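You operate a simulated robot arm through the tools that you are given. There is no shell and no other tool. Be economical: measure what you need, move in short steps, check, and stop when the job is done.

Carry out the task below with a simulated two-armed robot. There is one attempt and no reset: what you move stays moved.

TASK
Take the yellow spacer and leave it on the steel table. Take the packed jar with the black cap on the packing bench and put it away on the send pad. Put the square jug on the bench marked one away on the brine bench. Fetch the size plate that says "17 mm" from the bench marked one and set it in the yellow crate one. Shut the drawer marked one. Push the cupboard door shut. Take the pad four and put it on top of the box of salt. Open the lid of the returns bin. The order is free. Set down upright: yellow spacer, packed jar with the black cap, square jug, size plate, pad four.

It is judged by the outcome, as a careful person would: the job done as asked, and still so three seconds after it is handed in. It fails if anything else is knocked over, pushed out of place, dropped, spilled or broken. A push-on lid holds only when it is set on centred and level and pressed home; a screw cap is set on level and turned clockwise until tight.

THE ROBOT
Two 7-joint arms with two-finger parallel grippers on one trunk, on a base that drives. Base frame: it is fixed to the floor where the robot stands at the start and does not move with it; the origin is under the middle of the robot, x ahead of it, y to its left, z up; the surface under the hand at the start is at about z = 90. Units: cm, degrees, N and s.
The left shoulder is at the start at [5, 18.7, 111], the right one opposite. With the tool pointing down near the work surface each hand reaches from about 10 to 66 cm from the robot's upright axis, wherever it stands, measured 20 degrees to its own side. Places, roughly: box of salt [-100, -275, 100]; brine bench [-810, -90, 80]; crate one [-25, -625, 100]; cupboard door [-10, -570, 60]; drawer marked one [-70, -590, 70]; lid of the returns bin [60, -380, 90]; packed jar with the black cap [100, 25, 100]; pad four [-125, -600, 100]; send pad (18x16 cm) [64, -340, 82]; size plate [-75, -600, 100]; square jug [-75, -625, 100]; steel table [-110, -410, 90]; yellow spacer [50, 0, 100]. Payload 3.43 kg a hand.
The tool frame of a hand sits at the grasp point between the pads (the TCP): z along the fingers, y along the line on which they close. The tips reach 3 cm beyond it. Largest opening 9.4 cm; finger width 2.8, thickness 1; the body of the gripper, 5 by 9.6 cm, starts 5.5 cm behind the TCP.
Orientation is that of the tool frame in the base frame, as a unit quaternion [w, x, y, z]. With the fingers straight down and closing along the base's y, the tool's x points along the base's -x, its y along +y and its z along -z.

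THE INTERFACE
- The arms move only by the tool drive_tool. It takes "left_rows", "right_rows" or both (then of equal length, played together; a hand with none holds still); each is text: rows parted by semicolons, each of 7 numbers parted by spaces: the turn, a rotation vector about the tool's x, y, z in units of 6 degrees (1.0 is 6 degrees), then the shift along the tool's x, y, z in units of 20 mm (1.0 is 20 mm), then the gripper command, from -1 (shut) to 1 (fully open), values between in proportion. In form: wx wy wz tx ty tz gripper; .... A call has 1 to 10 rows; each row shifts and turns the commanded pose from where the row before left it, along the tool's axes as they then stand. A call with a number of a shift or a turn outside -1 to 1 is refused whole. Each row takes 0.2 s and may step no farther than 5 cm and 8.6 degrees from the row before; otherwise, or with a gripper value out of range, the whole call is refused. A pose out of reach is approached as far as the arm can. The call stops where the force on the tool passes 40 N (or 10 N more than at its start, if that is more) or the arm is blocked; 0.2 s more then pass. Each finger travels about 15.3 cm/s and halts on what it meets, pressing with about 22 N; the grip force reading is that of the motor and also rises with nothing between the fingers. The clock runs only during rows and for 0.2 s after the last one: add rows that do not move to give the fingers time. It gives the time, the measured TCP pose, the force on the tool (base axes), the opening and the grip force at its end, in the units of the frame above (readings bear some noise), with the torque about the TCP (base axes, N m) and any sound that the robot's microphone picked up.
- Cameras (640 x 400 px; columns grow to the right, rows downward): "scene" is now at [14.89, 0.67, 128.48]; the picture's right is [0.06, -1.00, 0.00], its down [-0.45, -0.03, -0.89] and it looks along [0.89, 0.06, -0.45] (base axes); focal length 216 px, centre (320, 200). "left" rides on the left gripper at [7.6, -1.4, -10.2] in its tool frame; the picture's right is [0.18, 0.98, 0.00], its down [-0.75, 0.14, -0.64] and it looks along [-0.63, 0.12, 0.77] (tool axes); focal length 243 px, centre (320, 200). "right" rides on the right gripper at [7.6, 1.4, -10.3] in its tool frame; the picture's right is [-0.18, 0.98, 0.00], its down [-0.75, -0.14, -0.64] and it looks along [-0.63, -0.12, 0.77] (tool axes); focal length 243 px, centre (320, 200). There is no depth. A picture from a camera that has moved, and an enlarged one, comes with that camera's place and axes in the base frame and with its lens.
- get_image(camera): a new picture of that camera. It takes no simulated time.
- lift_body(by): slides the trunk up (or, below 0, down) by that many cm; the arms and the scene camera ride with it, the base frame stays. It gives what a move gives, with no picture.
- roll_base(legs): drives the robot by 1 to 6 legs, each [ahead, left, turn to the left] in cm, cm and degrees, along the robot's own axes; the way and the turn of a leg run together, so that a leg with both is an arc; at most 150 cm and 180 degrees a leg. The arms and the cameras ride along, it lands a little off, and it stops where it bumps. It gives what a move gives.
- aim_head(pan, tilt): turns the head with the scene camera to pan (to the left, within 80 degrees either way) and tilt (down, from -29 to 69), counted from straight ahead of the robot. It gives what a move gives.
- zoom(camera, box): a new picture of the part [left, top, right, bottom] of that camera's present view, enlarged. It takes no simulated time.
- close_job(): hands the job in; it is judged then, once.

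Go step by step. Nothing tells you exact positions but the pictures and the camera data: compare them with the known pose of the tool, close in by small moves and look again before you grip or let go. The budget is 196 turns and 184 pictures, counting those below and the enlarged ones. Unless the task says otherwise, let go and move clear before handing in.

The tools are called as a command line: name --argument value ..., lists and objects as JSON in quotes. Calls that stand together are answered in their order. drive_tool: Moves the arms, as the interface text tells. Its arguments: {"type":"object","properties":{"left_rows":{"type":"string"},"right_rows":{"type":"string"}},"required":[]} The other tools are called the same way: lift_body (by) slides the trunk up or down; roll_base (legs) drives the base; aim_head (pan, tilt) turns the head that bears the scene camera; get_image (camera) takes a picture; zoom (camera, box) takes an enlarged picture of a part of a camera's view; close_job () hands the job in.

At the start:

```text
time_s: 0.0
left_eef_pos: [35.5, 19.28, 119.94]
left_ee_rot: [0.0, -0.001, 1.0, -0.001]
left_contact_force: [0.4, 0.5, -0.3]
left_wrist_torque: [0.0, -0.02, 0.02]
left_finger_gap: 9.42
left_gripper_force: 0.1
right_eef_pos: [39.07, -10.07, 116.52]
right_ee_rot: [0.0, 0.0, 1.0, 0.0]
right_contact_force: [-0.5, -0.7, -0.2]
right_wrist_torque: [-0.01, -0.03, 0.0]
right_finger_gap: 9.41
right_gripper_force: 0.1
trunk travel left (down, up): [-32.5, 10.7]
robot x, y, heading: [0.05, 0.43, -0.0]
head pan, tilt: [3.6, 27.0]
```

scene: 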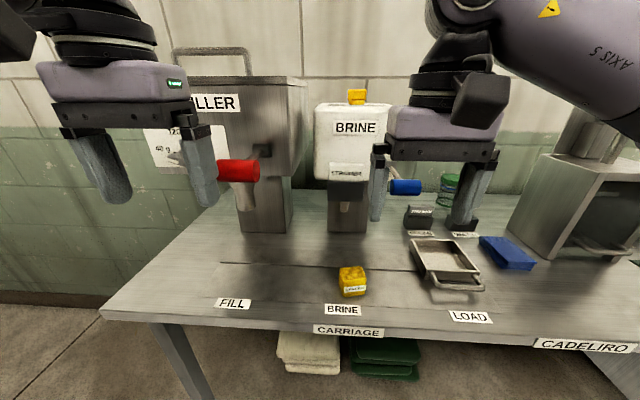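
right: 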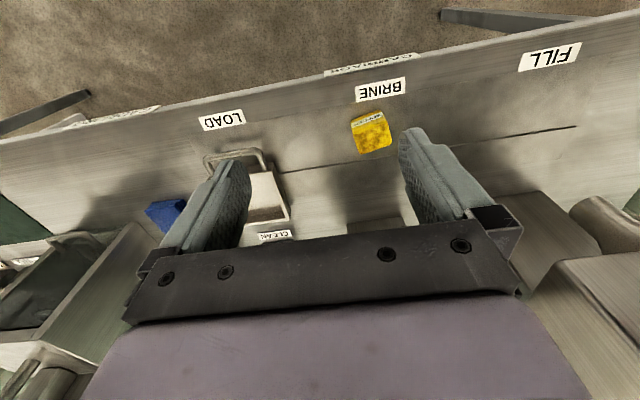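
left: 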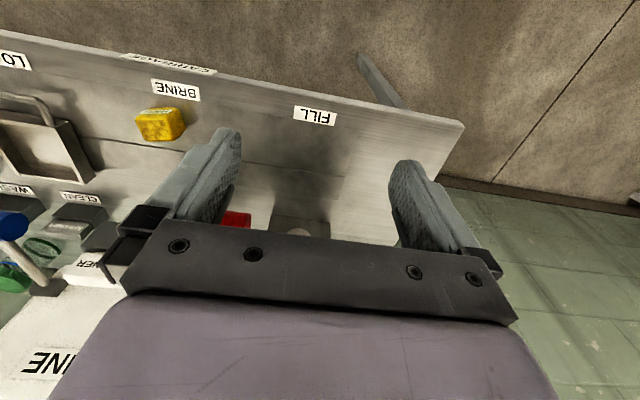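

The yellow spacer is on the bench near [49,-4]. I'll look at it closely first, and also look around for the packing bench.

zoom --camera "scene" --box '[280, 220, 440, 320]'

zoom --camera "right" --box '[300, 80, 460, 180]'

aim_head --pan -60 --tilt 20

get_image --camera "scene"

```text
4.00 times, centred on (360, 270) of scene
camera zoom: at [14.89, 0.67, 128.48], right [0.06, -1.0, 0.0], down [-0.45, -0.03, -0.89], along [0.89, 0.06, -0.45], focal length 863 px, centre (160, -80)
```

zoom: 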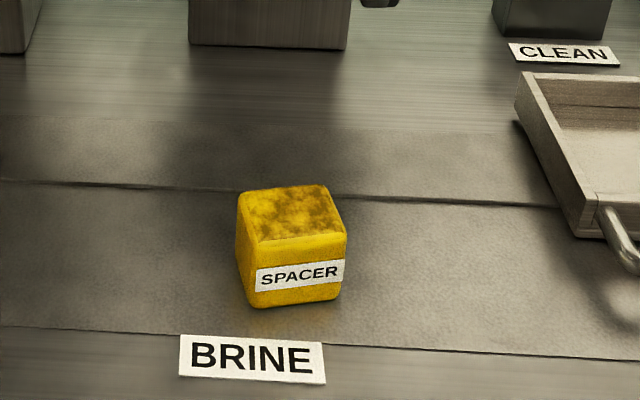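

```text
4.00 times, centred on (380, 130) of right
camera zoom: at [31.38, -8.69, 126.77], right [0.18, 0.98, 0.0], down [0.75, -0.14, 0.64], along [0.63, -0.12, -0.77], focal length 970 px, centre (80, 480)
```

zoom: 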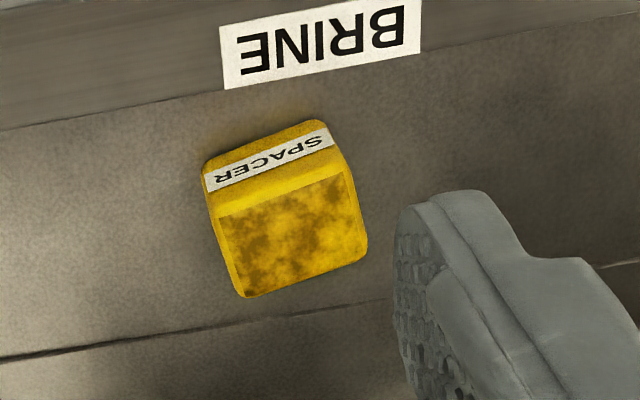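

```text
time_s: 1.3
left_eef_pos: [35.61, 19.31, 119.94]
left_ee_rot: [0.001, -0.001, 1.0, -0.001]
left_contact_force: [-0.5, -0.1, -0.7]
left_wrist_torque: [-0.01, 0.0, -0.05]
left_finger_gap: 9.4
left_gripper_force: 0.0
right_eef_pos: [39.11, -10.12, 116.44]
right_ee_rot: [0.0, 0.0, 1.0, 0.0]
right_contact_force: [0.2, -0.4, 0.4]
right_wrist_torque: [0.0, -0.01, 0.01]
right_finger_gap: 9.42
right_gripper_force: 0.1
trunk travel left (down, up): [-32.5, 10.7]
robot x, y, heading: [0.04, -0.12, 0.0]
head pan, tilt: [-60.0, 20.0]
```

```text
178 pictures are left
camera scene: at [10.42, -7.96, 129.62], right [-0.87, -0.5, 0.0], down [-0.17, 0.3, -0.94], along [0.47, -0.81, -0.34], focal length 216 px, centre (320, 200)
```

scene: 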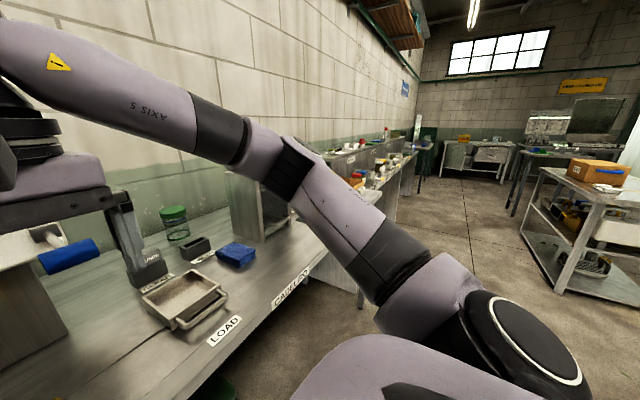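

Benches run along −y. Now the left, and straight ahead without the hands, to find the packing bench and black-capped jar.

aim_head --pan 60 --tilt 20

get_image --camera "scene"

aim_head --pan 0 --tilt 10

get_image --camera "scene"

```text
time_s: 3.3
left_eef_pos: [35.38, 19.34, 119.96]
left_ee_rot: [0.0, -0.001, 1.0, -0.001]
left_contact_force: [-0.6, 0.1, 0.1]
left_wrist_torque: [0.0, 0.02, 0.01]
left_finger_gap: 9.38
left_gripper_force: 0.0
right_eef_pos: [39.13, -10.15, 116.51]
right_ee_rot: [0.0, 0.001, 1.0, 0.0]
right_contact_force: [-0.6, 0.0, -0.3]
right_wrist_torque: [-0.01, 0.01, -0.04]
right_finger_gap: 9.4
right_gripper_force: 0.1
trunk travel left (down, up): [-32.5, 10.7]
robot x, y, heading: [0.18, -0.05, -0.2]
head pan, tilt: [60.0, 20.0]
```

```text
177 pictures are left
camera scene: at [10.42, 8.16, 129.62], right [0.87, -0.5, 0.0], down [-0.17, -0.3, -0.94], along [0.47, 0.81, -0.34], focal length 216 px, centre (320, 200)
```

scene: 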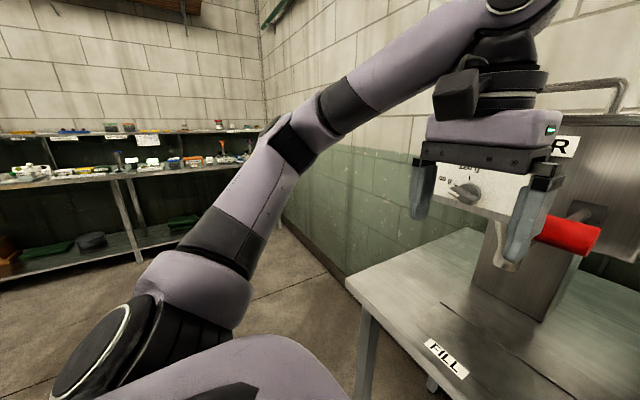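

```text
time_s: 4.6
left_eef_pos: [35.42, 19.29, 119.97]
left_ee_rot: [-0.001, -0.001, 1.0, -0.001]
left_contact_force: [0.5, 1.1, -0.1]
left_wrist_torque: [-0.04, 0.01, 0.01]
left_finger_gap: 9.37
left_gripper_force: 0.1
right_eef_pos: [39.0, -10.12, 116.43]
right_ee_rot: [0.0, 0.001, 1.0, 0.0]
right_contact_force: [0.4, 0.4, 0.2]
right_wrist_torque: [0.01, -0.01, -0.02]
right_finger_gap: 9.41
right_gripper_force: 0.0
trunk travel left (down, up): [-32.5, 10.7]
robot x, y, heading: [-0.28, 0.01, 0.1]
head pan, tilt: [0.0, 10.0]
```

```text
176 pictures are left
camera scene: at [15.06, 0.11, 131.24], right [0.0, -1.0, 0.0], down [-0.17, 0.0, -0.98], along [0.98, 0.0, -0.17], focal length 216 px, centre (320, 200)
```

scene: 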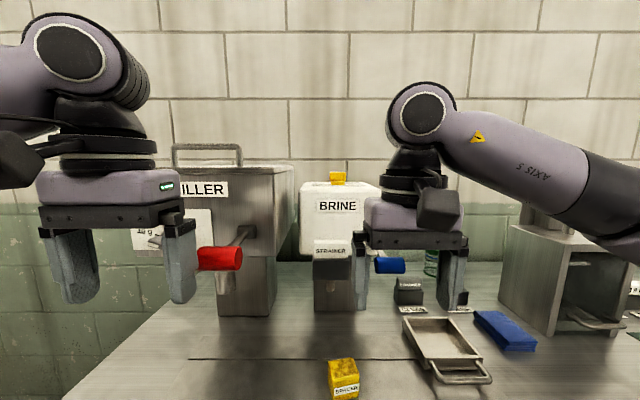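

Spacer estimated at [49,-4], turned about 10°. I bring the right hand over it.

drive_tool --right_rows "0 0 0 -1 0.6 0.8 1;0 0 0 -1 0.6 0.8 1;0 0 0 -1 0.6 0.8 1;0 0 0 -1 0.6 0.8 1;0 0 0 -1 0.6 0.8 1;0 0 -0.83 0 0 0.8 1;0 0 -0.83 0 0 0.8 1;0 0 0 0 0 0 1"

get_image --camera "right"

aim_head --pan 0 --tilt 40

get_image --camera "scene"

```text
time_s: 6.4
left_eef_pos: [35.51, 19.33, 119.86]
left_ee_rot: [0.0, -0.001, 1.0, -0.001]
left_contact_force: [-0.7, -0.5, -0.8]
left_wrist_torque: [0.04, 0.0, -0.02]
left_finger_gap: 9.37
left_gripper_force: 0.0
right_eef_pos: [49.06, -4.29, 105.43]
right_ee_rot: [0.0, -0.087, 0.996, 0.0]
right_contact_force: [0.2, -0.8, 0.3]
right_wrist_torque: [-0.06, 0.01, 0.04]
right_finger_gap: 9.37
right_gripper_force: 0.2
trunk travel left (down, up): [-32.5, 10.7]
robot x, y, heading: [0.2, -0.13, -0.1]
head pan, tilt: [0.0, 10.0]
```

```text
175 pictures are left
camera right: at [41.28, -4.14, 115.73], right [0.01, 1.0, 0.0], down [0.77, -0.01, 0.64], along [0.64, -0.01, -0.77], focal length 243 px, centre (320, 200)
```

right: 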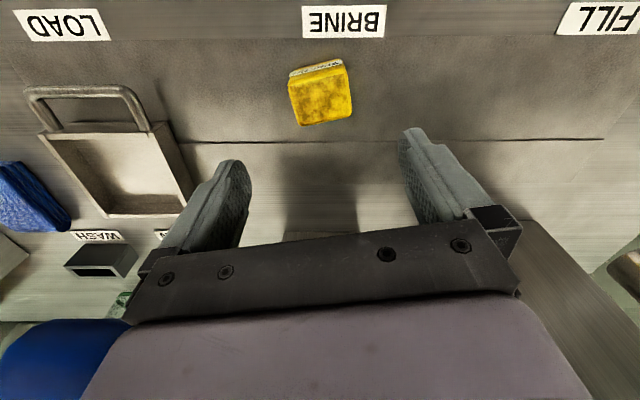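

```text
time_s: 7.4
left_eef_pos: [35.56, 19.26, 119.88]
left_ee_rot: [0.0, -0.001, 1.0, -0.001]
left_contact_force: [-1.2, 0.3, -0.3]
left_wrist_torque: [0.04, -0.01, 0.01]
left_finger_gap: 9.41
left_gripper_force: 0.1
right_eef_pos: [49.2, -4.17, 105.55]
right_ee_rot: [0.001, -0.086, 0.996, 0.0]
right_contact_force: [-0.2, -0.1, -0.7]
right_wrist_torque: [0.03, 0.02, -0.02]
right_finger_gap: 9.33
right_gripper_force: 0.0
trunk travel left (down, up): [-32.5, 10.7]
robot x, y, heading: [0.2, -0.4, 0.1]
head pan, tilt: [0.0, 40.0]
```

```text
174 pictures are left
camera scene: at [14.27, 0.11, 126.48], right [0.0, -1.0, 0.0], down [-0.64, 0.0, -0.77], along [0.77, 0.0, -0.64], focal length 216 px, centre (320, 200)
```

scene: 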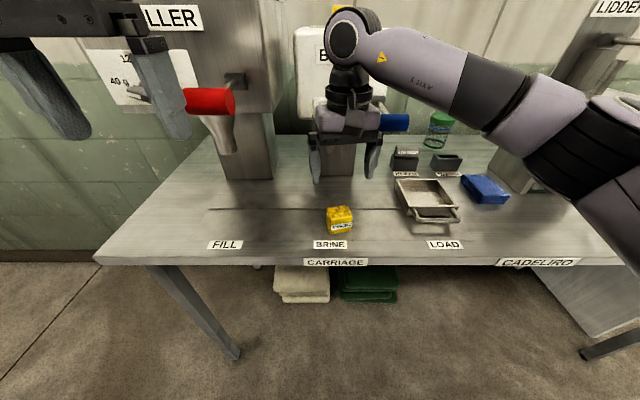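

Aligned; nudge 0.8 cm back and descend.

drive_tool --right_rows "0 0 0 0.2 0 0.98 1;0 0 0 0.2 0 0.98 1;0 0 0 0 0 0.98 1;0 0 0 0 0 0.98 1;0 0 0 0 0 0.98 1;0 0 0 0 0 0.9 1;0 0 0 0 0 0 1"

get_image --camera "right"

zoom --camera "scene" --box '[260, 130, 420, 230]'

```text
time_s: 9.0
left_eef_pos: [35.53, 19.34, 119.93]
left_ee_rot: [0.0, -0.001, 1.0, 0.0]
left_contact_force: [0.9, 0.5, 0.2]
left_wrist_torque: [0.0, 0.02, 0.02]
left_finger_gap: 9.36
left_gripper_force: 0.1
right_eef_pos: [48.15, -4.24, 93.78]
right_ee_rot: [0.0, -0.086, 0.996, 0.0]
right_contact_force: [0.2, -0.1, -0.1]
right_wrist_torque: [0.01, 0.0, -0.01]
right_finger_gap: 9.41
right_gripper_force: 0.2
trunk travel left (down, up): [-32.5, 10.7]
robot x, y, heading: [-0.03, -0.12, -0.0]
head pan, tilt: [0.0, 40.0]
```

```text
173 pictures are left
camera right: at [40.36, -4.11, 103.99], right [0.01, 1.0, 0.0], down [0.77, -0.01, 0.64], along [0.64, -0.01, -0.77], focal length 243 px, centre (320, 200)
```

right: 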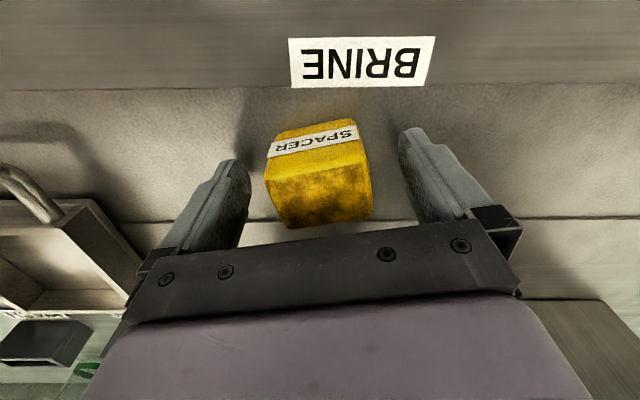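

```text
4.00 times, centred on (340, 180) of scene
camera zoom: at [14.26, 0.1, 126.48], right [0.0, -1.0, 0.0], down [-0.64, 0.0, -0.77], along [0.77, 0.0, -0.64], focal length 863 px, centre (240, 280)
```

zoom: 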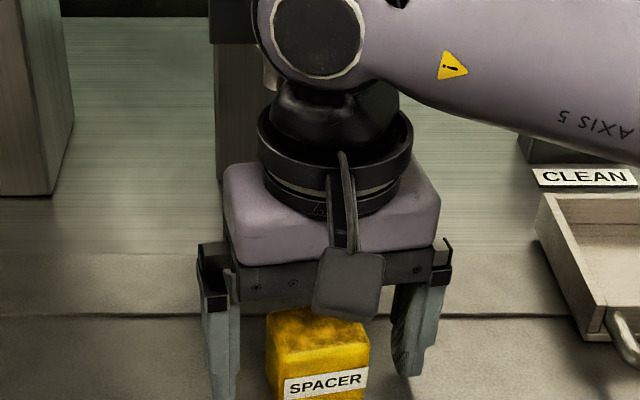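

Spacer between the fingers; grip and lift.

drive_tool --right_rows "0 0 0 0 0 0 -0.3;0 0 0 0 0 0 -1;0 0 0 0 0 0 -1;0 0 0 0 0 -0.5 -1;0 0 0 0 0 -1 -1;0 0 0 0 0 -1 -1;0 0 0 0 0 -1 -1;0 0 0 0 0 -1 -1;0 0 0 0 0 -1 -1;0 0 0 0 0 -1 -1"

get_image --camera "right"

```text
time_s: 11.2
left_eef_pos: [35.47, 19.31, 119.9]
left_ee_rot: [0.0, -0.001, 1.0, -0.001]
left_contact_force: [0.8, 0.6, 0.1]
left_wrist_torque: [-0.01, 0.01, 0.02]
left_finger_gap: 9.39
left_gripper_force: 0.1
right_eef_pos: [48.3, -4.39, 106.6]
right_ee_rot: [0.0, -0.088, 0.996, 0.0]
right_contact_force: [-1.9, -0.7, -0.5]
right_wrist_torque: [0.01, 0.02, 0.02]
right_finger_gap: 5.42
right_gripper_force: 22.3
trunk travel left (down, up): [-32.5, 10.7]
robot x, y, heading: [-0.0, 0.35, -0.2]
head pan, tilt: [0.0, 40.0]
```

```text
171 pictures are left
camera right: at [40.48, -4.28, 116.95], right [0.01, 1.0, 0.0], down [0.77, -0.01, 0.64], along [0.64, -0.01, -0.77], focal length 243 px, centre (320, 200)
```

right: 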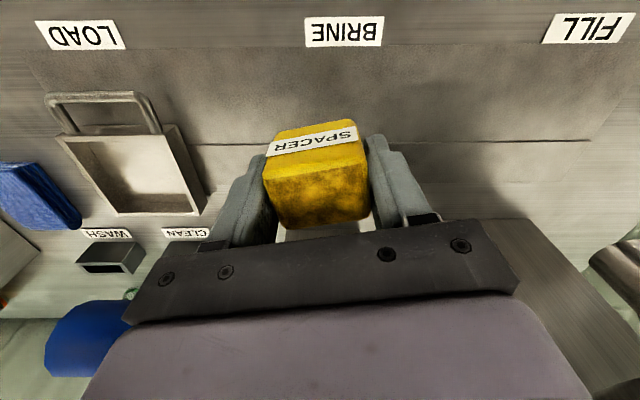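

Spacer is held. I back off and look for the black-capped jar.

roll_base --legs '[[-35, 0, 0]]'

aim_head --pan 0 --tilt 15

get_image --camera "scene"

aim_head --pan -75 --tilt 15

get_image --camera "scene"

```text
time_s: 13.4
left_eef_pos: [0.7, 19.33, 119.91]
left_ee_rot: [0.0, -0.003, 1.0, 0.0]
left_contact_force: [0.2, -0.7, 0.5]
left_wrist_torque: [0.01, -0.01, 0.0]
left_finger_gap: 9.4
left_gripper_force: 0.1
right_eef_pos: [13.57, -4.29, 106.74]
right_ee_rot: [0.0, -0.089, 0.996, 0.0]
right_contact_force: [-0.3, 0.1, 0.1]
right_wrist_torque: [-0.05, 0.02, 0.0]
right_finger_gap: 5.38
right_gripper_force: 22.0
trunk travel left (down, up): [-32.5, 10.7]
robot x, y, heading: [-34.7, -0.02, 0.1]
head pan, tilt: [0.0, 40.0]
```

```text
time_s: 14.3
left_eef_pos: [0.75, 19.31, 119.87]
left_ee_rot: [0.0, -0.003, 1.0, -0.002]
left_contact_force: [-0.1, -0.3, 0.4]
left_wrist_torque: [-0.01, 0.02, 0.0]
left_finger_gap: 9.41
left_gripper_force: 0.1
right_eef_pos: [13.53, -4.31, 106.57]
right_ee_rot: [0.0, -0.089, 0.996, 0.0]
right_contact_force: [0.3, 0.4, -2.0]
right_wrist_torque: [0.04, -0.01, 0.03]
right_finger_gap: 5.37
right_gripper_force: 22.0
trunk travel left (down, up): [-32.5, 10.7]
robot x, y, heading: [-34.25, 0.21, 0.3]
head pan, tilt: [0.0, 15.0]
```

```text
170 pictures are left
camera scene: at [-19.61, 0.09, 130.42], right [0.0, -1.0, 0.0], down [-0.26, 0.0, -0.97], along [0.97, 0.0, -0.26], focal length 216 px, centre (320, 200)
```

scene: 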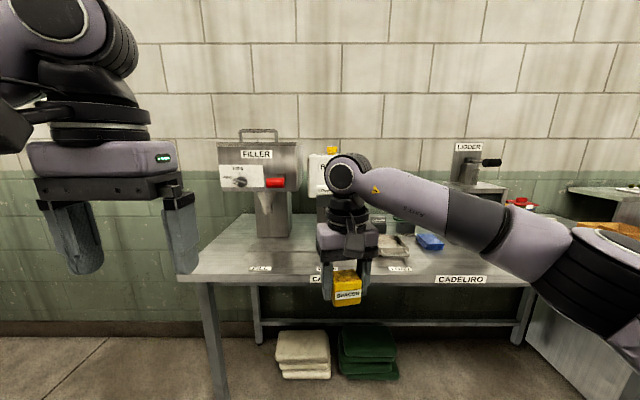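

```text
time_s: 15.8
left_eef_pos: [0.64, 19.39, 119.82]
left_ee_rot: [0.0, -0.003, 1.0, 0.0]
left_contact_force: [0.7, 0.1, 0.3]
left_wrist_torque: [0.01, 0.01, 0.02]
left_finger_gap: 9.39
left_gripper_force: 0.0
right_eef_pos: [13.59, -4.26, 106.6]
right_ee_rot: [0.0, -0.09, 0.996, 0.0]
right_contact_force: [-0.4, -0.9, -1.5]
right_wrist_torque: [-0.02, 0.0, 0.01]
right_finger_gap: 5.36
right_gripper_force: 21.8
trunk travel left (down, up): [-32.5, 10.7]
robot x, y, heading: [-34.71, -0.04, 0.3]
head pan, tilt: [-75.0, 15.0]
```

```text
169 pictures are left
camera scene: at [-26.49, -8.96, 130.43], right [-0.96, -0.26, 0.0], down [-0.07, 0.25, -0.97], along [0.25, -0.93, -0.26], focal length 216 px, centre (320, 200)
```

scene: 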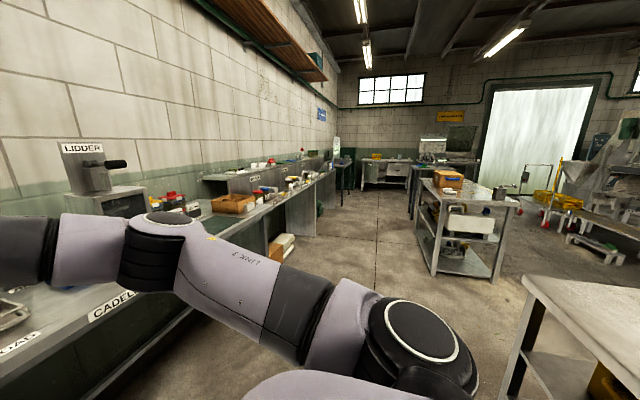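

The jar may be hidden behind the filler; I step left to look behind it.

roll_base --legs '[[0, 80, 0]]'

aim_head --pan -25 --tilt 20

get_image --camera "scene"

aim_head --pan 70 --tilt 15

get_image --camera "scene"

```text
time_s: 23.1
left_eef_pos: [-0.67, 97.99, 119.97]
left_ee_rot: [0.0, -0.012, 1.0, -0.001]
left_contact_force: [0.0, 0.4, 0.2]
left_wrist_torque: [-0.01, 0.01, -0.02]
left_finger_gap: 9.39
left_gripper_force: 0.1
right_eef_pos: [12.63, 74.52, 106.5]
right_ee_rot: [0.0, -0.098, 0.995, 0.0]
right_contact_force: [-0.7, 0.3, -1.1]
right_wrist_torque: [0.0, -0.05, -0.02]
right_finger_gap: 5.36
right_gripper_force: 22.4
trunk travel left (down, up): [-32.5, 10.7]
robot x, y, heading: [-35.56, 77.73, 1.3]
head pan, tilt: [-75.0, 15.0]
```

```text
time_s: 24.2
left_eef_pos: [-0.86, 98.04, 120.08]
left_ee_rot: [0.0, -0.013, 1.0, -0.001]
left_contact_force: [-0.6, 0.5, 0.4]
left_wrist_torque: [0.03, 0.02, 0.03]
left_finger_gap: 9.41
left_gripper_force: 0.0
right_eef_pos: [12.69, 74.54, 106.57]
right_ee_rot: [0.0, -0.098, 0.995, 0.0]
right_contact_force: [0.2, 0.4, -1.1]
right_wrist_torque: [0.04, -0.01, -0.03]
right_finger_gap: 5.38
right_gripper_force: 22.1
trunk travel left (down, up): [-32.5, 10.7]
robot x, y, heading: [-35.75, 77.85, 1.3]
head pan, tilt: [-25.0, 20.0]
```

```text
168 pictures are left
camera scene: at [-21.47, 74.34, 129.62], right [-0.4, -0.92, 0.0], down [-0.31, 0.14, -0.94], along [0.86, -0.38, -0.34], focal length 216 px, centre (320, 200)
```

scene: 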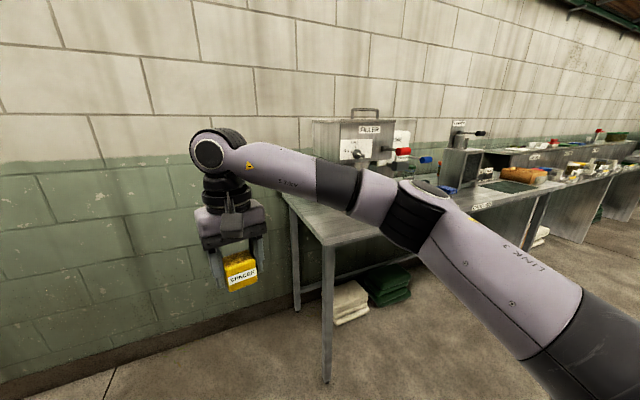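

```text
time_s: 25.9
left_eef_pos: [-0.78, 97.97, 119.91]
left_ee_rot: [-0.001, -0.012, 1.0, -0.001]
left_contact_force: [-1.0, 0.6, -0.4]
left_wrist_torque: [-0.01, -0.02, 0.0]
left_finger_gap: 9.39
left_gripper_force: 0.1
right_eef_pos: [12.65, 74.51, 106.51]
right_ee_rot: [-0.001, -0.097, 0.995, 0.0]
right_contact_force: [0.4, -0.4, -1.7]
right_wrist_torque: [-0.03, -0.02, -0.01]
right_finger_gap: 5.38
right_gripper_force: 21.4
trunk travel left (down, up): [-32.5, 10.7]
robot x, y, heading: [-35.89, 77.91, 1.2]
head pan, tilt: [70.0, 15.0]
```

```text
167 pictures are left
camera scene: at [-26.99, 86.93, 130.43], right [0.95, -0.32, 0.0], down [-0.08, -0.25, -0.97], along [0.31, 0.91, -0.26], focal length 216 px, centre (320, 200)
```

scene: 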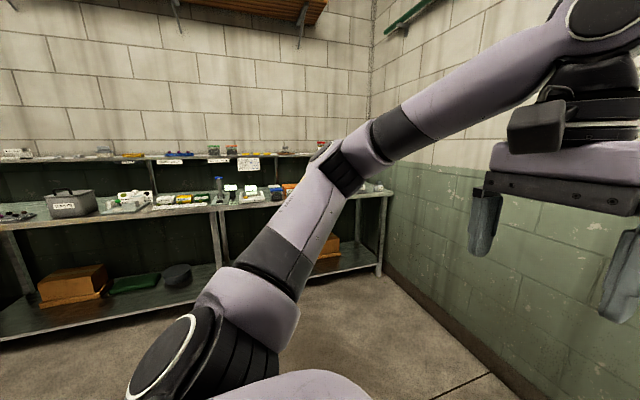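

Drive forward alongside the bench end to see behind the filler.

roll_base --legs '[[50, 10, 0]]'

aim_head --pan -40 --tilt 15

get_image --camera "scene"

```text
time_s: 29.0
left_eef_pos: [49.54, 109.64, 119.94]
left_ee_rot: [0.0, -0.019, 1.0, -0.002]
left_contact_force: [0.4, -0.3, 0.7]
left_wrist_torque: [-0.01, 0.01, 0.0]
left_finger_gap: 9.4
left_gripper_force: 0.1
right_eef_pos: [63.11, 86.39, 106.54]
right_ee_rot: [0.0, -0.104, 0.995, 0.0]
right_contact_force: [0.5, -0.7, 0.3]
right_wrist_torque: [0.01, 0.03, 0.0]
right_finger_gap: 5.37
right_gripper_force: 21.6
trunk travel left (down, up): [-32.5, 10.7]
robot x, y, heading: [14.8, 89.18, 2.0]
head pan, tilt: [70.0, 15.0]
```

```text
time_s: 30.8
left_eef_pos: [49.42, 109.73, 119.91]
left_ee_rot: [0.0, -0.018, 1.0, -0.002]
left_contact_force: [-0.1, 0.0, -0.2]
left_wrist_torque: [-0.03, -0.01, -0.01]
left_finger_gap: 9.37
left_gripper_force: 0.0
right_eef_pos: [63.06, 86.46, 106.51]
right_ee_rot: [0.001, -0.105, 0.995, 0.0]
right_contact_force: [-0.4, 0.0, -0.4]
right_wrist_torque: [-0.01, -0.01, 0.0]
right_finger_gap: 5.38
right_gripper_force: 21.9
trunk travel left (down, up): [-32.5, 10.7]
robot x, y, heading: [15.01, 89.3, 2.3]
head pan, tilt: [-40.0, 15.0]
```

```text
166 pictures are left
camera scene: at [27.81, 83.68, 130.43], right [-0.61, -0.79, 0.0], down [-0.2, 0.16, -0.97], along [0.76, -0.59, -0.26], focal length 216 px, centre (320, 200)
```

scene: 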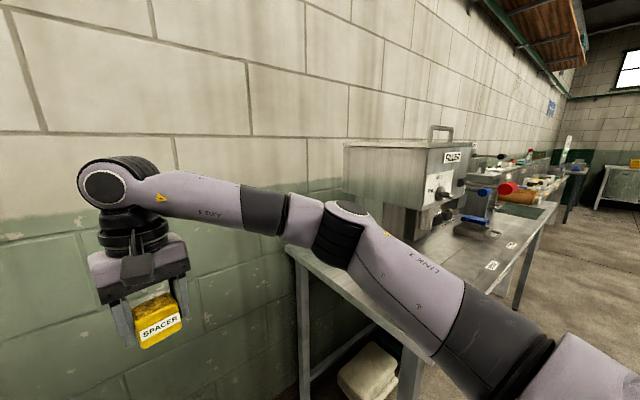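

zoom --camera "scene" --box '[340, 140, 540, 265]'

lift_body --by 10

aim_head --pan -60 --tilt 10

zoom --camera "scene" --box '[240, 120, 440, 245]'

```text
3.20 times, centred on (440, 202) of scene
camera zoom: at [27.81, 83.68, 130.43], right [-0.61, -0.79, 0.0], down [-0.2, 0.16, -0.97], along [0.76, -0.59, -0.26], focal length 690 px, centre (-64, 192)
```

zoom: 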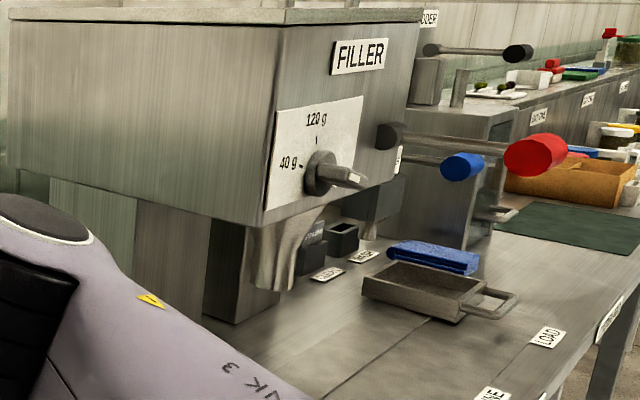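

```text
time_s: 32.2
left_eef_pos: [49.47, 109.68, 129.86]
left_ee_rot: [0.0, -0.018, 1.0, -0.001]
left_contact_force: [-0.4, -0.7, 0.2]
left_wrist_torque: [-0.04, 0.01, 0.01]
left_finger_gap: 9.37
left_gripper_force: 0.1
right_eef_pos: [63.25, 86.5, 116.6]
right_ee_rot: [0.001, -0.105, 0.995, 0.0]
right_contact_force: [0.9, -0.1, -0.4]
right_wrist_torque: [-0.01, 0.01, 0.0]
right_finger_gap: 5.38
right_gripper_force: 21.8
trunk travel left (down, up): [-42.5, 0.7]
robot x, y, heading: [14.98, 89.06, 2.1]
head pan, tilt: [-40.0, 15.0]
```

```text
time_s: 33.0
left_eef_pos: [49.46, 109.63, 129.92]
left_ee_rot: [0.0, -0.018, 1.0, 0.0]
left_contact_force: [0.0, 0.4, 0.2]
left_wrist_torque: [0.02, 0.01, 0.01]
left_finger_gap: 9.41
left_gripper_force: 0.0
right_eef_pos: [63.09, 86.38, 116.61]
right_ee_rot: [0.001, -0.105, 0.994, 0.0]
right_contact_force: [-0.2, 0.5, 0.0]
right_wrist_torque: [-0.03, 0.0, 0.0]
right_finger_gap: 5.36
right_gripper_force: 22.3
trunk travel left (down, up): [-42.5, 0.7]
robot x, y, heading: [14.91, 89.03, 2.1]
head pan, tilt: [-60.0, 10.0]
```

```text
3.20 times, centred on (340, 182) of scene
camera zoom: at [25.39, 81.54, 141.24], right [-0.85, -0.53, 0.0], down [-0.09, 0.15, -0.98], along [0.52, -0.83, -0.17], focal length 690 px, centre (256, 256)
```

zoom: 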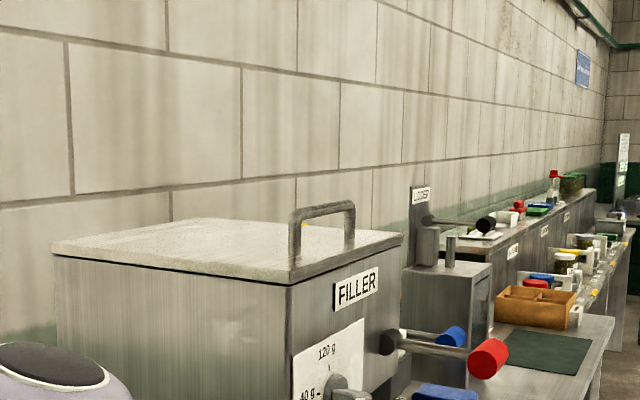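

No black-capped jar behind the filler. I check the shelf on my left with zoom, then the packing bench beyond.

aim_head --pan 60 --tilt 15

get_image --camera "scene"

zoom --camera "scene" --box '[0, 110, 320, 310]'

```text
time_s: 35.0
left_eef_pos: [49.43, 109.67, 129.87]
left_ee_rot: [0.0, -0.018, 1.0, -0.002]
left_contact_force: [0.0, -0.7, 0.2]
left_wrist_torque: [-0.02, -0.01, -0.04]
left_finger_gap: 9.4
left_gripper_force: 0.2
right_eef_pos: [63.1, 86.61, 116.68]
right_ee_rot: [0.0, -0.105, 0.994, 0.0]
right_contact_force: [0.5, -0.5, -0.8]
right_wrist_torque: [0.0, -0.03, -0.01]
right_finger_gap: 5.37
right_gripper_force: 22.4
trunk travel left (down, up): [-42.5, 0.7]
robot x, y, heading: [14.37, 88.75, 2.1]
head pan, tilt: [60.0, 15.0]
```

```text
163 pictures are left
camera scene: at [24.83, 97.67, 140.43], right [0.88, -0.47, 0.0], down [-0.12, -0.23, -0.97], along [0.45, 0.85, -0.26], focal length 216 px, centre (320, 200)
```

scene: 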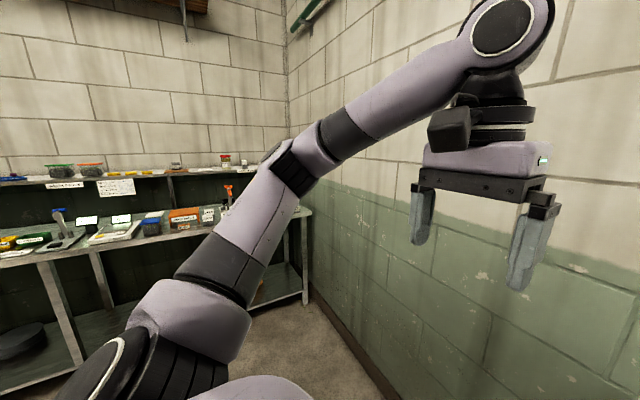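

```text
2.00 times, centred on (160, 210) of scene
camera zoom: at [24.83, 97.67, 140.43], right [0.88, -0.47, 0.0], down [-0.12, -0.23, -0.97], along [0.45, 0.85, -0.26], focal length 432 px, centre (640, 180)
```

zoom: 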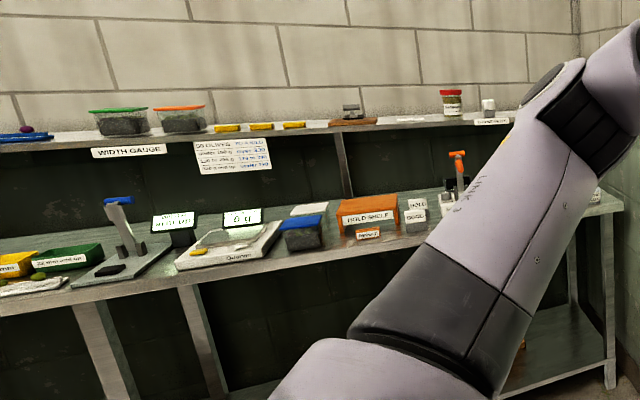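

Nothing there. I drive back into the aisle and along −y to look at the next bench.

roll_base --legs '[[-45, 0, -2], [0, -120, 0], [0, -100, 0]]'

aim_head --pan 0 --tilt 20

get_image --camera "scene"

aim_head --pan -70 --tilt 20

get_image --camera "scene"

```text
time_s: 56.5
left_eef_pos: [5.6, -108.22, 129.91]
left_ee_rot: [0.001, -0.007, 1.0, 0.0]
left_contact_force: [0.3, 0.2, -0.1]
left_wrist_torque: [0.04, 0.0, 0.0]
left_finger_gap: 9.37
left_gripper_force: 0.1
right_eef_pos: [18.74, -131.79, 116.56]
right_ee_rot: [0.0, -0.093, 0.996, 0.0]
right_contact_force: [0.0, 0.1, -0.6]
right_wrist_torque: [0.0, 0.0, -0.02]
right_finger_gap: 5.41
right_gripper_force: 22.1
trunk travel left (down, up): [-42.5, 0.7]
robot x, y, heading: [-29.34, -127.78, 0.7]
head pan, tilt: [60.0, 15.0]
```

```text
time_s: 57.8
left_eef_pos: [5.67, -108.24, 129.83]
left_ee_rot: [0.0, -0.007, 1.0, 0.0]
left_contact_force: [-0.2, -0.4, 0.9]
left_wrist_torque: [0.01, -0.01, 0.03]
left_finger_gap: 9.39
left_gripper_force: 0.1
right_eef_pos: [18.53, -131.67, 116.59]
right_ee_rot: [0.0, -0.092, 0.996, 0.0]
right_contact_force: [0.2, -0.3, -0.5]
right_wrist_torque: [0.0, 0.0, -0.02]
right_finger_gap: 5.4
right_gripper_force: 22.7
trunk travel left (down, up): [-42.5, 0.7]
robot x, y, heading: [-29.22, -128.2, 0.7]
head pan, tilt: [0.0, 20.0]
```

```text
161 pictures are left
camera scene: at [-14.61, -127.65, 139.62], right [0.01, -1.0, 0.0], down [-0.34, 0.0, -0.94], along [0.94, 0.01, -0.34], focal length 216 px, centre (320, 200)
```

scene: 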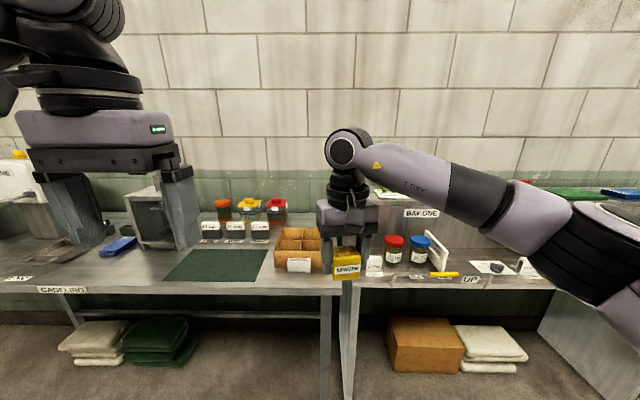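

```text
time_s: 59.2
left_eef_pos: [5.52, -108.18, 129.93]
left_ee_rot: [0.0, -0.007, 1.0, 0.0]
left_contact_force: [0.3, -0.4, -0.4]
left_wrist_torque: [0.0, -0.01, -0.01]
left_finger_gap: 9.39
left_gripper_force: 0.0
right_eef_pos: [18.73, -131.75, 116.54]
right_ee_rot: [0.0, -0.093, 0.996, 0.0]
right_contact_force: [0.2, 0.2, -0.2]
right_wrist_torque: [-0.03, -0.01, -0.01]
right_finger_gap: 5.4
right_gripper_force: 21.9
trunk travel left (down, up): [-42.5, 0.7]
robot x, y, heading: [-30.03, -127.66, 0.8]
head pan, tilt: [-70.0, 20.0]
```

```text
160 pictures are left
camera scene: at [-20.63, -136.48, 139.62], right [-0.94, -0.35, 0.0], down [-0.12, 0.32, -0.94], along [0.33, -0.88, -0.34], focal length 216 px, centre (320, 200)
```

scene: 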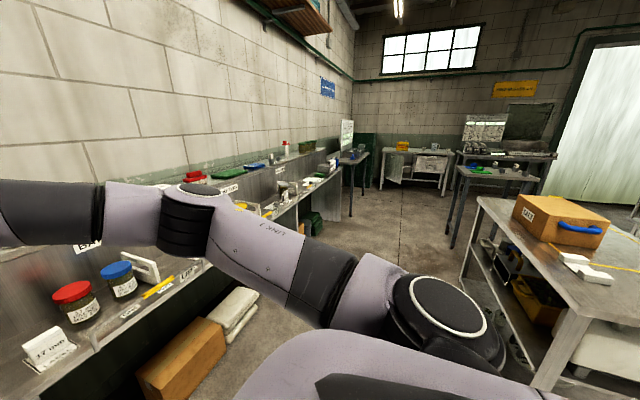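

The box of salt is at right, "SALT". I zoom along the bays for a black cap.

zoom --camera "scene" --box '[160, 120, 400, 270]'

roll_base --legs '[[0, -90, 0]]'

aim_head --pan -10 --tilt 20

get_image --camera "scene"

```text
2.67 times, centred on (280, 195) of scene
camera zoom: at [-20.63, -136.48, 139.62], right [-0.94, -0.35, 0.0], down [-0.12, 0.32, -0.94], along [0.33, -0.88, -0.34], focal length 575 px, centre (427, 213)
```

zoom: 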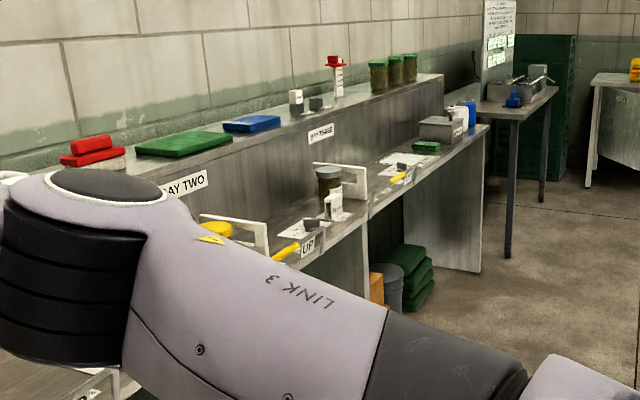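

```text
time_s: 67.5
left_eef_pos: [6.59, -199.69, 129.95]
left_ee_rot: [-0.001, -0.007, 1.0, 0.0]
left_contact_force: [0.5, 0.1, -0.1]
left_wrist_torque: [0.04, 0.0, -0.03]
left_finger_gap: 9.4
left_gripper_force: 0.0
right_eef_pos: [19.83, -223.17, 116.58]
right_ee_rot: [0.0, -0.094, 0.996, 0.0]
right_contact_force: [-1.1, 0.6, -0.2]
right_wrist_torque: [-0.01, -0.02, -0.01]
right_finger_gap: 5.38
right_gripper_force: 21.8
trunk travel left (down, up): [-42.5, 0.7]
robot x, y, heading: [-28.33, -219.41, 0.9]
head pan, tilt: [-70.0, 20.0]
```

```text
time_s: 68.8
left_eef_pos: [6.74, -199.75, 129.87]
left_ee_rot: [0.001, -0.007, 1.0, -0.001]
left_contact_force: [-0.8, -0.4, 0.4]
left_wrist_torque: [0.0, -0.03, -0.02]
left_finger_gap: 9.39
left_gripper_force: 0.0
right_eef_pos: [19.84, -223.2, 116.56]
right_ee_rot: [0.0, -0.094, 0.996, -0.001]
right_contact_force: [-0.1, 0.0, -1.4]
right_wrist_torque: [0.0, 0.0, -0.03]
right_finger_gap: 5.39
right_gripper_force: 22.1
trunk travel left (down, up): [-42.5, 0.7]
robot x, y, heading: [-28.51, -219.19, 0.9]
head pan, tilt: [-10.0, 20.0]
```

```text
158 pictures are left
camera scene: at [-13.59, -220.73, 139.62], right [-0.16, -0.99, 0.0], down [-0.34, 0.06, -0.94], along [0.93, -0.15, -0.34], focal length 216 px, centre (320, 200)
```

scene: 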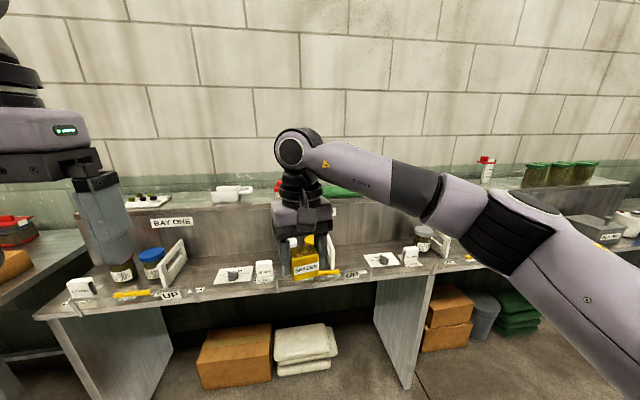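

zoom --camera "scene" --box '[340, 180, 500, 280]'

aim_head --pan -55 --tilt 20

get_image --camera "scene"

```text
4.00 times, centred on (420, 230) of scene
camera zoom: at [-13.59, -220.73, 139.62], right [-0.16, -0.99, 0.0], down [-0.34, 0.06, -0.94], along [0.93, -0.15, -0.34], focal length 863 px, centre (-80, 80)
```

zoom: 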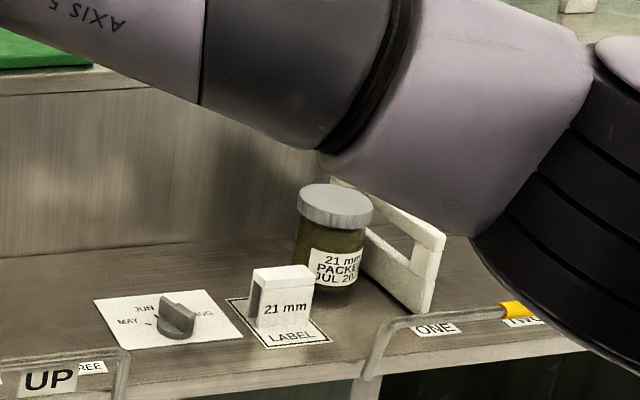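

```text
time_s: 70.0
left_eef_pos: [6.67, -199.5, 129.87]
left_ee_rot: [0.0, -0.008, 1.0, 0.0]
left_contact_force: [1.0, 0.3, -0.5]
left_wrist_torque: [-0.02, 0.01, 0.01]
left_finger_gap: 9.39
left_gripper_force: 0.0
right_eef_pos: [19.84, -223.24, 116.68]
right_ee_rot: [0.0, -0.093, 0.996, 0.0]
right_contact_force: [-0.1, 0.0, -0.3]
right_wrist_torque: [0.01, 0.02, 0.03]
right_finger_gap: 5.35
right_gripper_force: 22.1
trunk travel left (down, up): [-42.5, 0.7]
robot x, y, heading: [-28.43, -219.44, 0.9]
head pan, tilt: [-55.0, 20.0]
```

```text
156 pictures are left
camera scene: at [-17.34, -226.77, 139.62], right [-0.81, -0.58, 0.0], down [-0.2, 0.28, -0.94], along [0.55, -0.76, -0.34], focal length 216 px, centre (320, 200)
```

scene: 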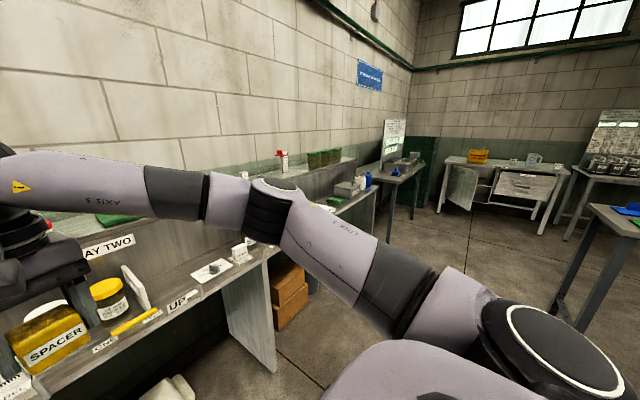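

The jars in the bays have other caps. The given spot [100,25] lies right behind the filler post, hidden in all views so far, so I return with the left hand free and approach from the bench's left end.

roll_base --legs '[[0, 150, 0], [0, 150, 0], [0, 55, 0], [0, 0, -90]]'

aim_head --pan 40 --tilt 20

get_image --camera "scene"

```text
time_s: 105.0
left_eef_pos: [-15.8, 100.6, 129.89]
left_ee_rot: [0.0, 0.709, 0.705, 0.0]
left_contact_force: [-0.4, -0.2, -0.1]
left_wrist_torque: [0.02, 0.0, 0.0]
left_finger_gap: 9.44
left_gripper_force: 0.1
right_eef_pos: [-39.46, 87.86, 116.48]
right_ee_rot: [0.0, 0.646, 0.764, 0.0]
right_contact_force: [0.5, 0.6, 0.2]
right_wrist_torque: [-0.03, -0.03, -0.02]
right_finger_gap: 5.36
right_gripper_force: 22.2
trunk travel left (down, up): [-42.5, 0.7]
robot x, y, heading: [-35.17, 136.14, -90.6]
head pan, tilt: [-55.0, 20.0]
```

```text
time_s: 106.7
left_eef_pos: [-15.69, 100.67, 130.07]
left_ee_rot: [0.001, 0.709, 0.706, 0.0]
left_contact_force: [-0.5, 0.6, 0.2]
left_wrist_torque: [0.02, -0.01, 0.02]
left_finger_gap: 9.43
left_gripper_force: 0.0
right_eef_pos: [-39.56, 87.96, 116.51]
right_ee_rot: [0.0, 0.646, 0.764, 0.001]
right_contact_force: [0.3, -0.8, -1.2]
right_wrist_torque: [0.01, -0.02, 0.01]
right_finger_gap: 5.37
right_gripper_force: 21.7
trunk travel left (down, up): [-42.5, 0.7]
robot x, y, heading: [-34.81, 136.21, -90.4]
head pan, tilt: [40.0, 20.0]
```

```text
155 pictures are left
camera scene: at [-29.01, 123.28, 139.62], right [-0.77, -0.64, 0.0], down [-0.22, 0.26, -0.94], along [0.6, -0.72, -0.34], focal length 216 px, centre (320, 200)
```

scene: 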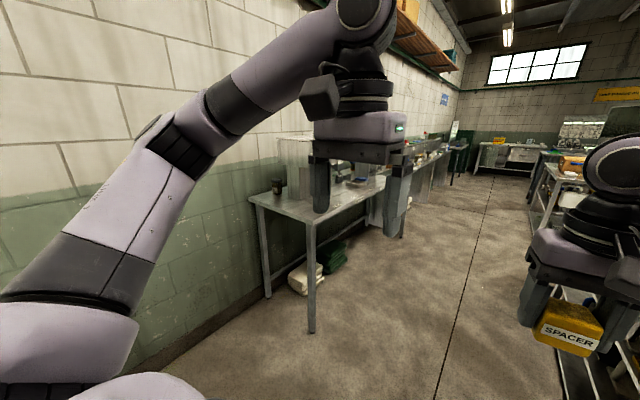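

The jar with the dark cap stands on the back corner of the bench, at left. I move closer.

roll_base --legs '[[0, 85, 0]]'

aim_head --pan 30 --tilt 25

get_image --camera "scene"

```text
time_s: 114.2
left_eef_pos: [66.58, 101.97, 129.94]
left_ee_rot: [0.001, 0.698, 0.716, 0.001]
left_contact_force: [0.0, 0.8, -0.4]
left_wrist_torque: [-0.02, 0.01, -0.01]
left_finger_gap: 9.4
left_gripper_force: 0.0
right_eef_pos: [43.31, 88.66, 116.58]
right_ee_rot: [0.0, 0.633, 0.774, -0.001]
right_contact_force: [0.2, 0.2, 0.6]
right_wrist_torque: [-0.01, -0.01, 0.01]
right_finger_gap: 5.37
right_gripper_force: 22.2
trunk travel left (down, up): [-42.5, 0.7]
robot x, y, heading: [46.68, 137.0, -88.5]
head pan, tilt: [40.0, 20.0]
```

```text
time_s: 114.9
left_eef_pos: [66.7, 102.06, 130.03]
left_ee_rot: [0.0, 0.698, 0.716, -0.001]
left_contact_force: [0.3, -0.3, 0.9]
left_wrist_torque: [-0.06, -0.01, -0.01]
left_finger_gap: 9.42
left_gripper_force: 0.1
right_eef_pos: [43.22, 88.51, 116.58]
right_ee_rot: [0.0, 0.634, 0.774, 0.0]
right_contact_force: [0.2, -0.4, -0.6]
right_wrist_torque: [0.01, -0.01, 0.02]
right_finger_gap: 5.38
right_gripper_force: 22.2
trunk travel left (down, up): [-42.5, 0.7]
robot x, y, heading: [46.48, 137.17, -88.7]
head pan, tilt: [30.0, 25.0]
```

```text
154 pictures are left
camera scene: at [51.36, 123.37, 138.81], right [-0.85, -0.52, 0.0], down [-0.22, 0.36, -0.91], along [0.47, -0.77, -0.42], focal length 216 px, centre (320, 200)
```

scene: 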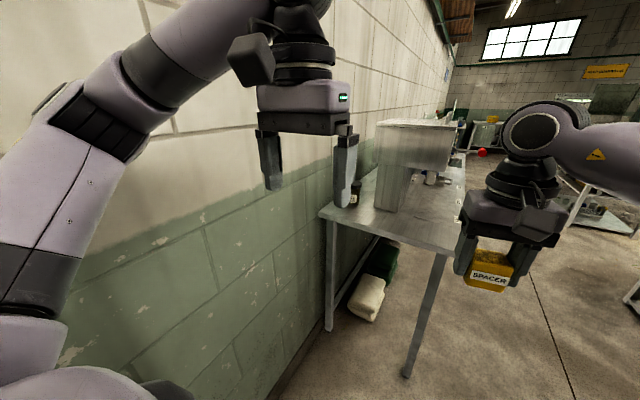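

Jar near [88,32]. I retract the spacer-holding right hand, then drive in.

drive_tool --right_rows "0 0 0 1 0 0 -1;0 0 0 1 0 0 -1;0 0 0 1 0 0 -1;0 0 0 1 0 0 -1;0 0 0 1 0 0 -1;0 0 0 1 0 0 -1;0 0 0 1 0 0 -1;0 0 0 1 0 0 -1;0 0 0 1 0 0 -1"

roll_base --legs '[[35, 15, -1.3]]'

aim_head --pan 15 --tilt 30

get_image --camera "scene"

get_image --camera "left"

```text
time_s: 116.9
left_eef_pos: [66.68, 101.99, 129.9]
left_ee_rot: [0.0, 0.698, 0.716, 0.0]
left_contact_force: [-0.2, -0.6, -0.4]
left_wrist_torque: [0.0, 0.01, 0.02]
left_finger_gap: 9.4
left_gripper_force: 0.0
right_eef_pos: [39.73, 106.15, 116.64]
right_ee_rot: [0.0, 0.633, 0.774, 0.0]
right_contact_force: [-0.1, -0.2, -0.4]
right_wrist_torque: [0.05, 0.0, -0.04]
right_finger_gap: 5.36
right_gripper_force: 21.9
trunk travel left (down, up): [-42.5, 0.7]
robot x, y, heading: [46.61, 137.02, -88.3]
head pan, tilt: [30.0, 25.0]
```

```text
time_s: 119.0
left_eef_pos: [72.29, 75.62, 131.19]
left_ee_rot: [0.036, 0.719, 0.693, 0.016]
left_contact_force: [-0.6, -0.3, 0.0]
left_wrist_torque: [0.0, 0.02, 0.01]
left_finger_gap: 9.39
left_gripper_force: 0.1
right_eef_pos: [47.58, 79.63, 116.74]
right_ee_rot: [0.016, 0.64, 0.768, 0.007]
right_contact_force: [0.0, -0.3, -0.6]
right_wrist_torque: [0.04, -0.04, 0.02]
right_finger_gap: 5.34
right_gripper_force: 21.5
trunk travel left (down, up): [-42.5, 0.7]
robot x, y, heading: [57.93, 109.4, -89.7]
head pan, tilt: [30.0, 25.0]
stopped in leg 1: the robot was blocked; the commanded pose is now the measured one
```

```text
time_s: 119.7
left_eef_pos: [72.38, 75.64, 131.22]
left_ee_rot: [0.036, 0.72, 0.693, 0.016]
left_contact_force: [0.0, -0.2, 1.0]
left_wrist_torque: [0.02, 0.01, -0.01]
left_finger_gap: 9.41
left_gripper_force: 0.0
right_eef_pos: [47.71, 79.77, 116.76]
right_ee_rot: [0.017, 0.641, 0.768, 0.005]
right_contact_force: [-0.1, 0.7, -0.3]
right_wrist_torque: [0.0, 0.0, 0.0]
right_finger_gap: 5.37
right_gripper_force: 22.3
trunk travel left (down, up): [-42.5, 0.7]
robot x, y, heading: [58.22, 109.45, -89.8]
head pan, tilt: [15.0, 30.0]
```

```text
153 pictures are left
camera scene: at [56.68, 96.22, 138.21], right [-0.96, -0.27, -0.03], down [-0.1, 0.47, -0.88], along [0.25, -0.84, -0.48], focal length 216 px, centre (320, 200)
```

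scene: 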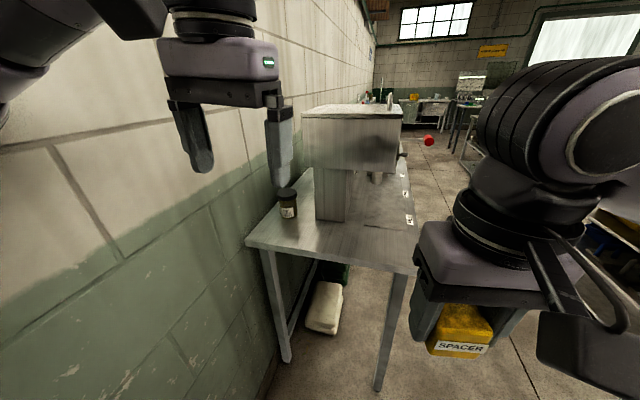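

```text
152 pictures are left
camera left: at [70.32, 83.68, 141.11], right [0.99, 0.15, 0.07], down [0.06, -0.74, 0.67], along [0.15, -0.66, -0.74], focal length 243 px, centre (320, 200)
```

left: 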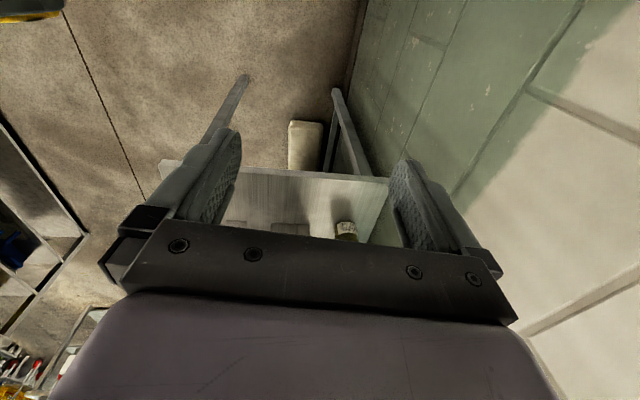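

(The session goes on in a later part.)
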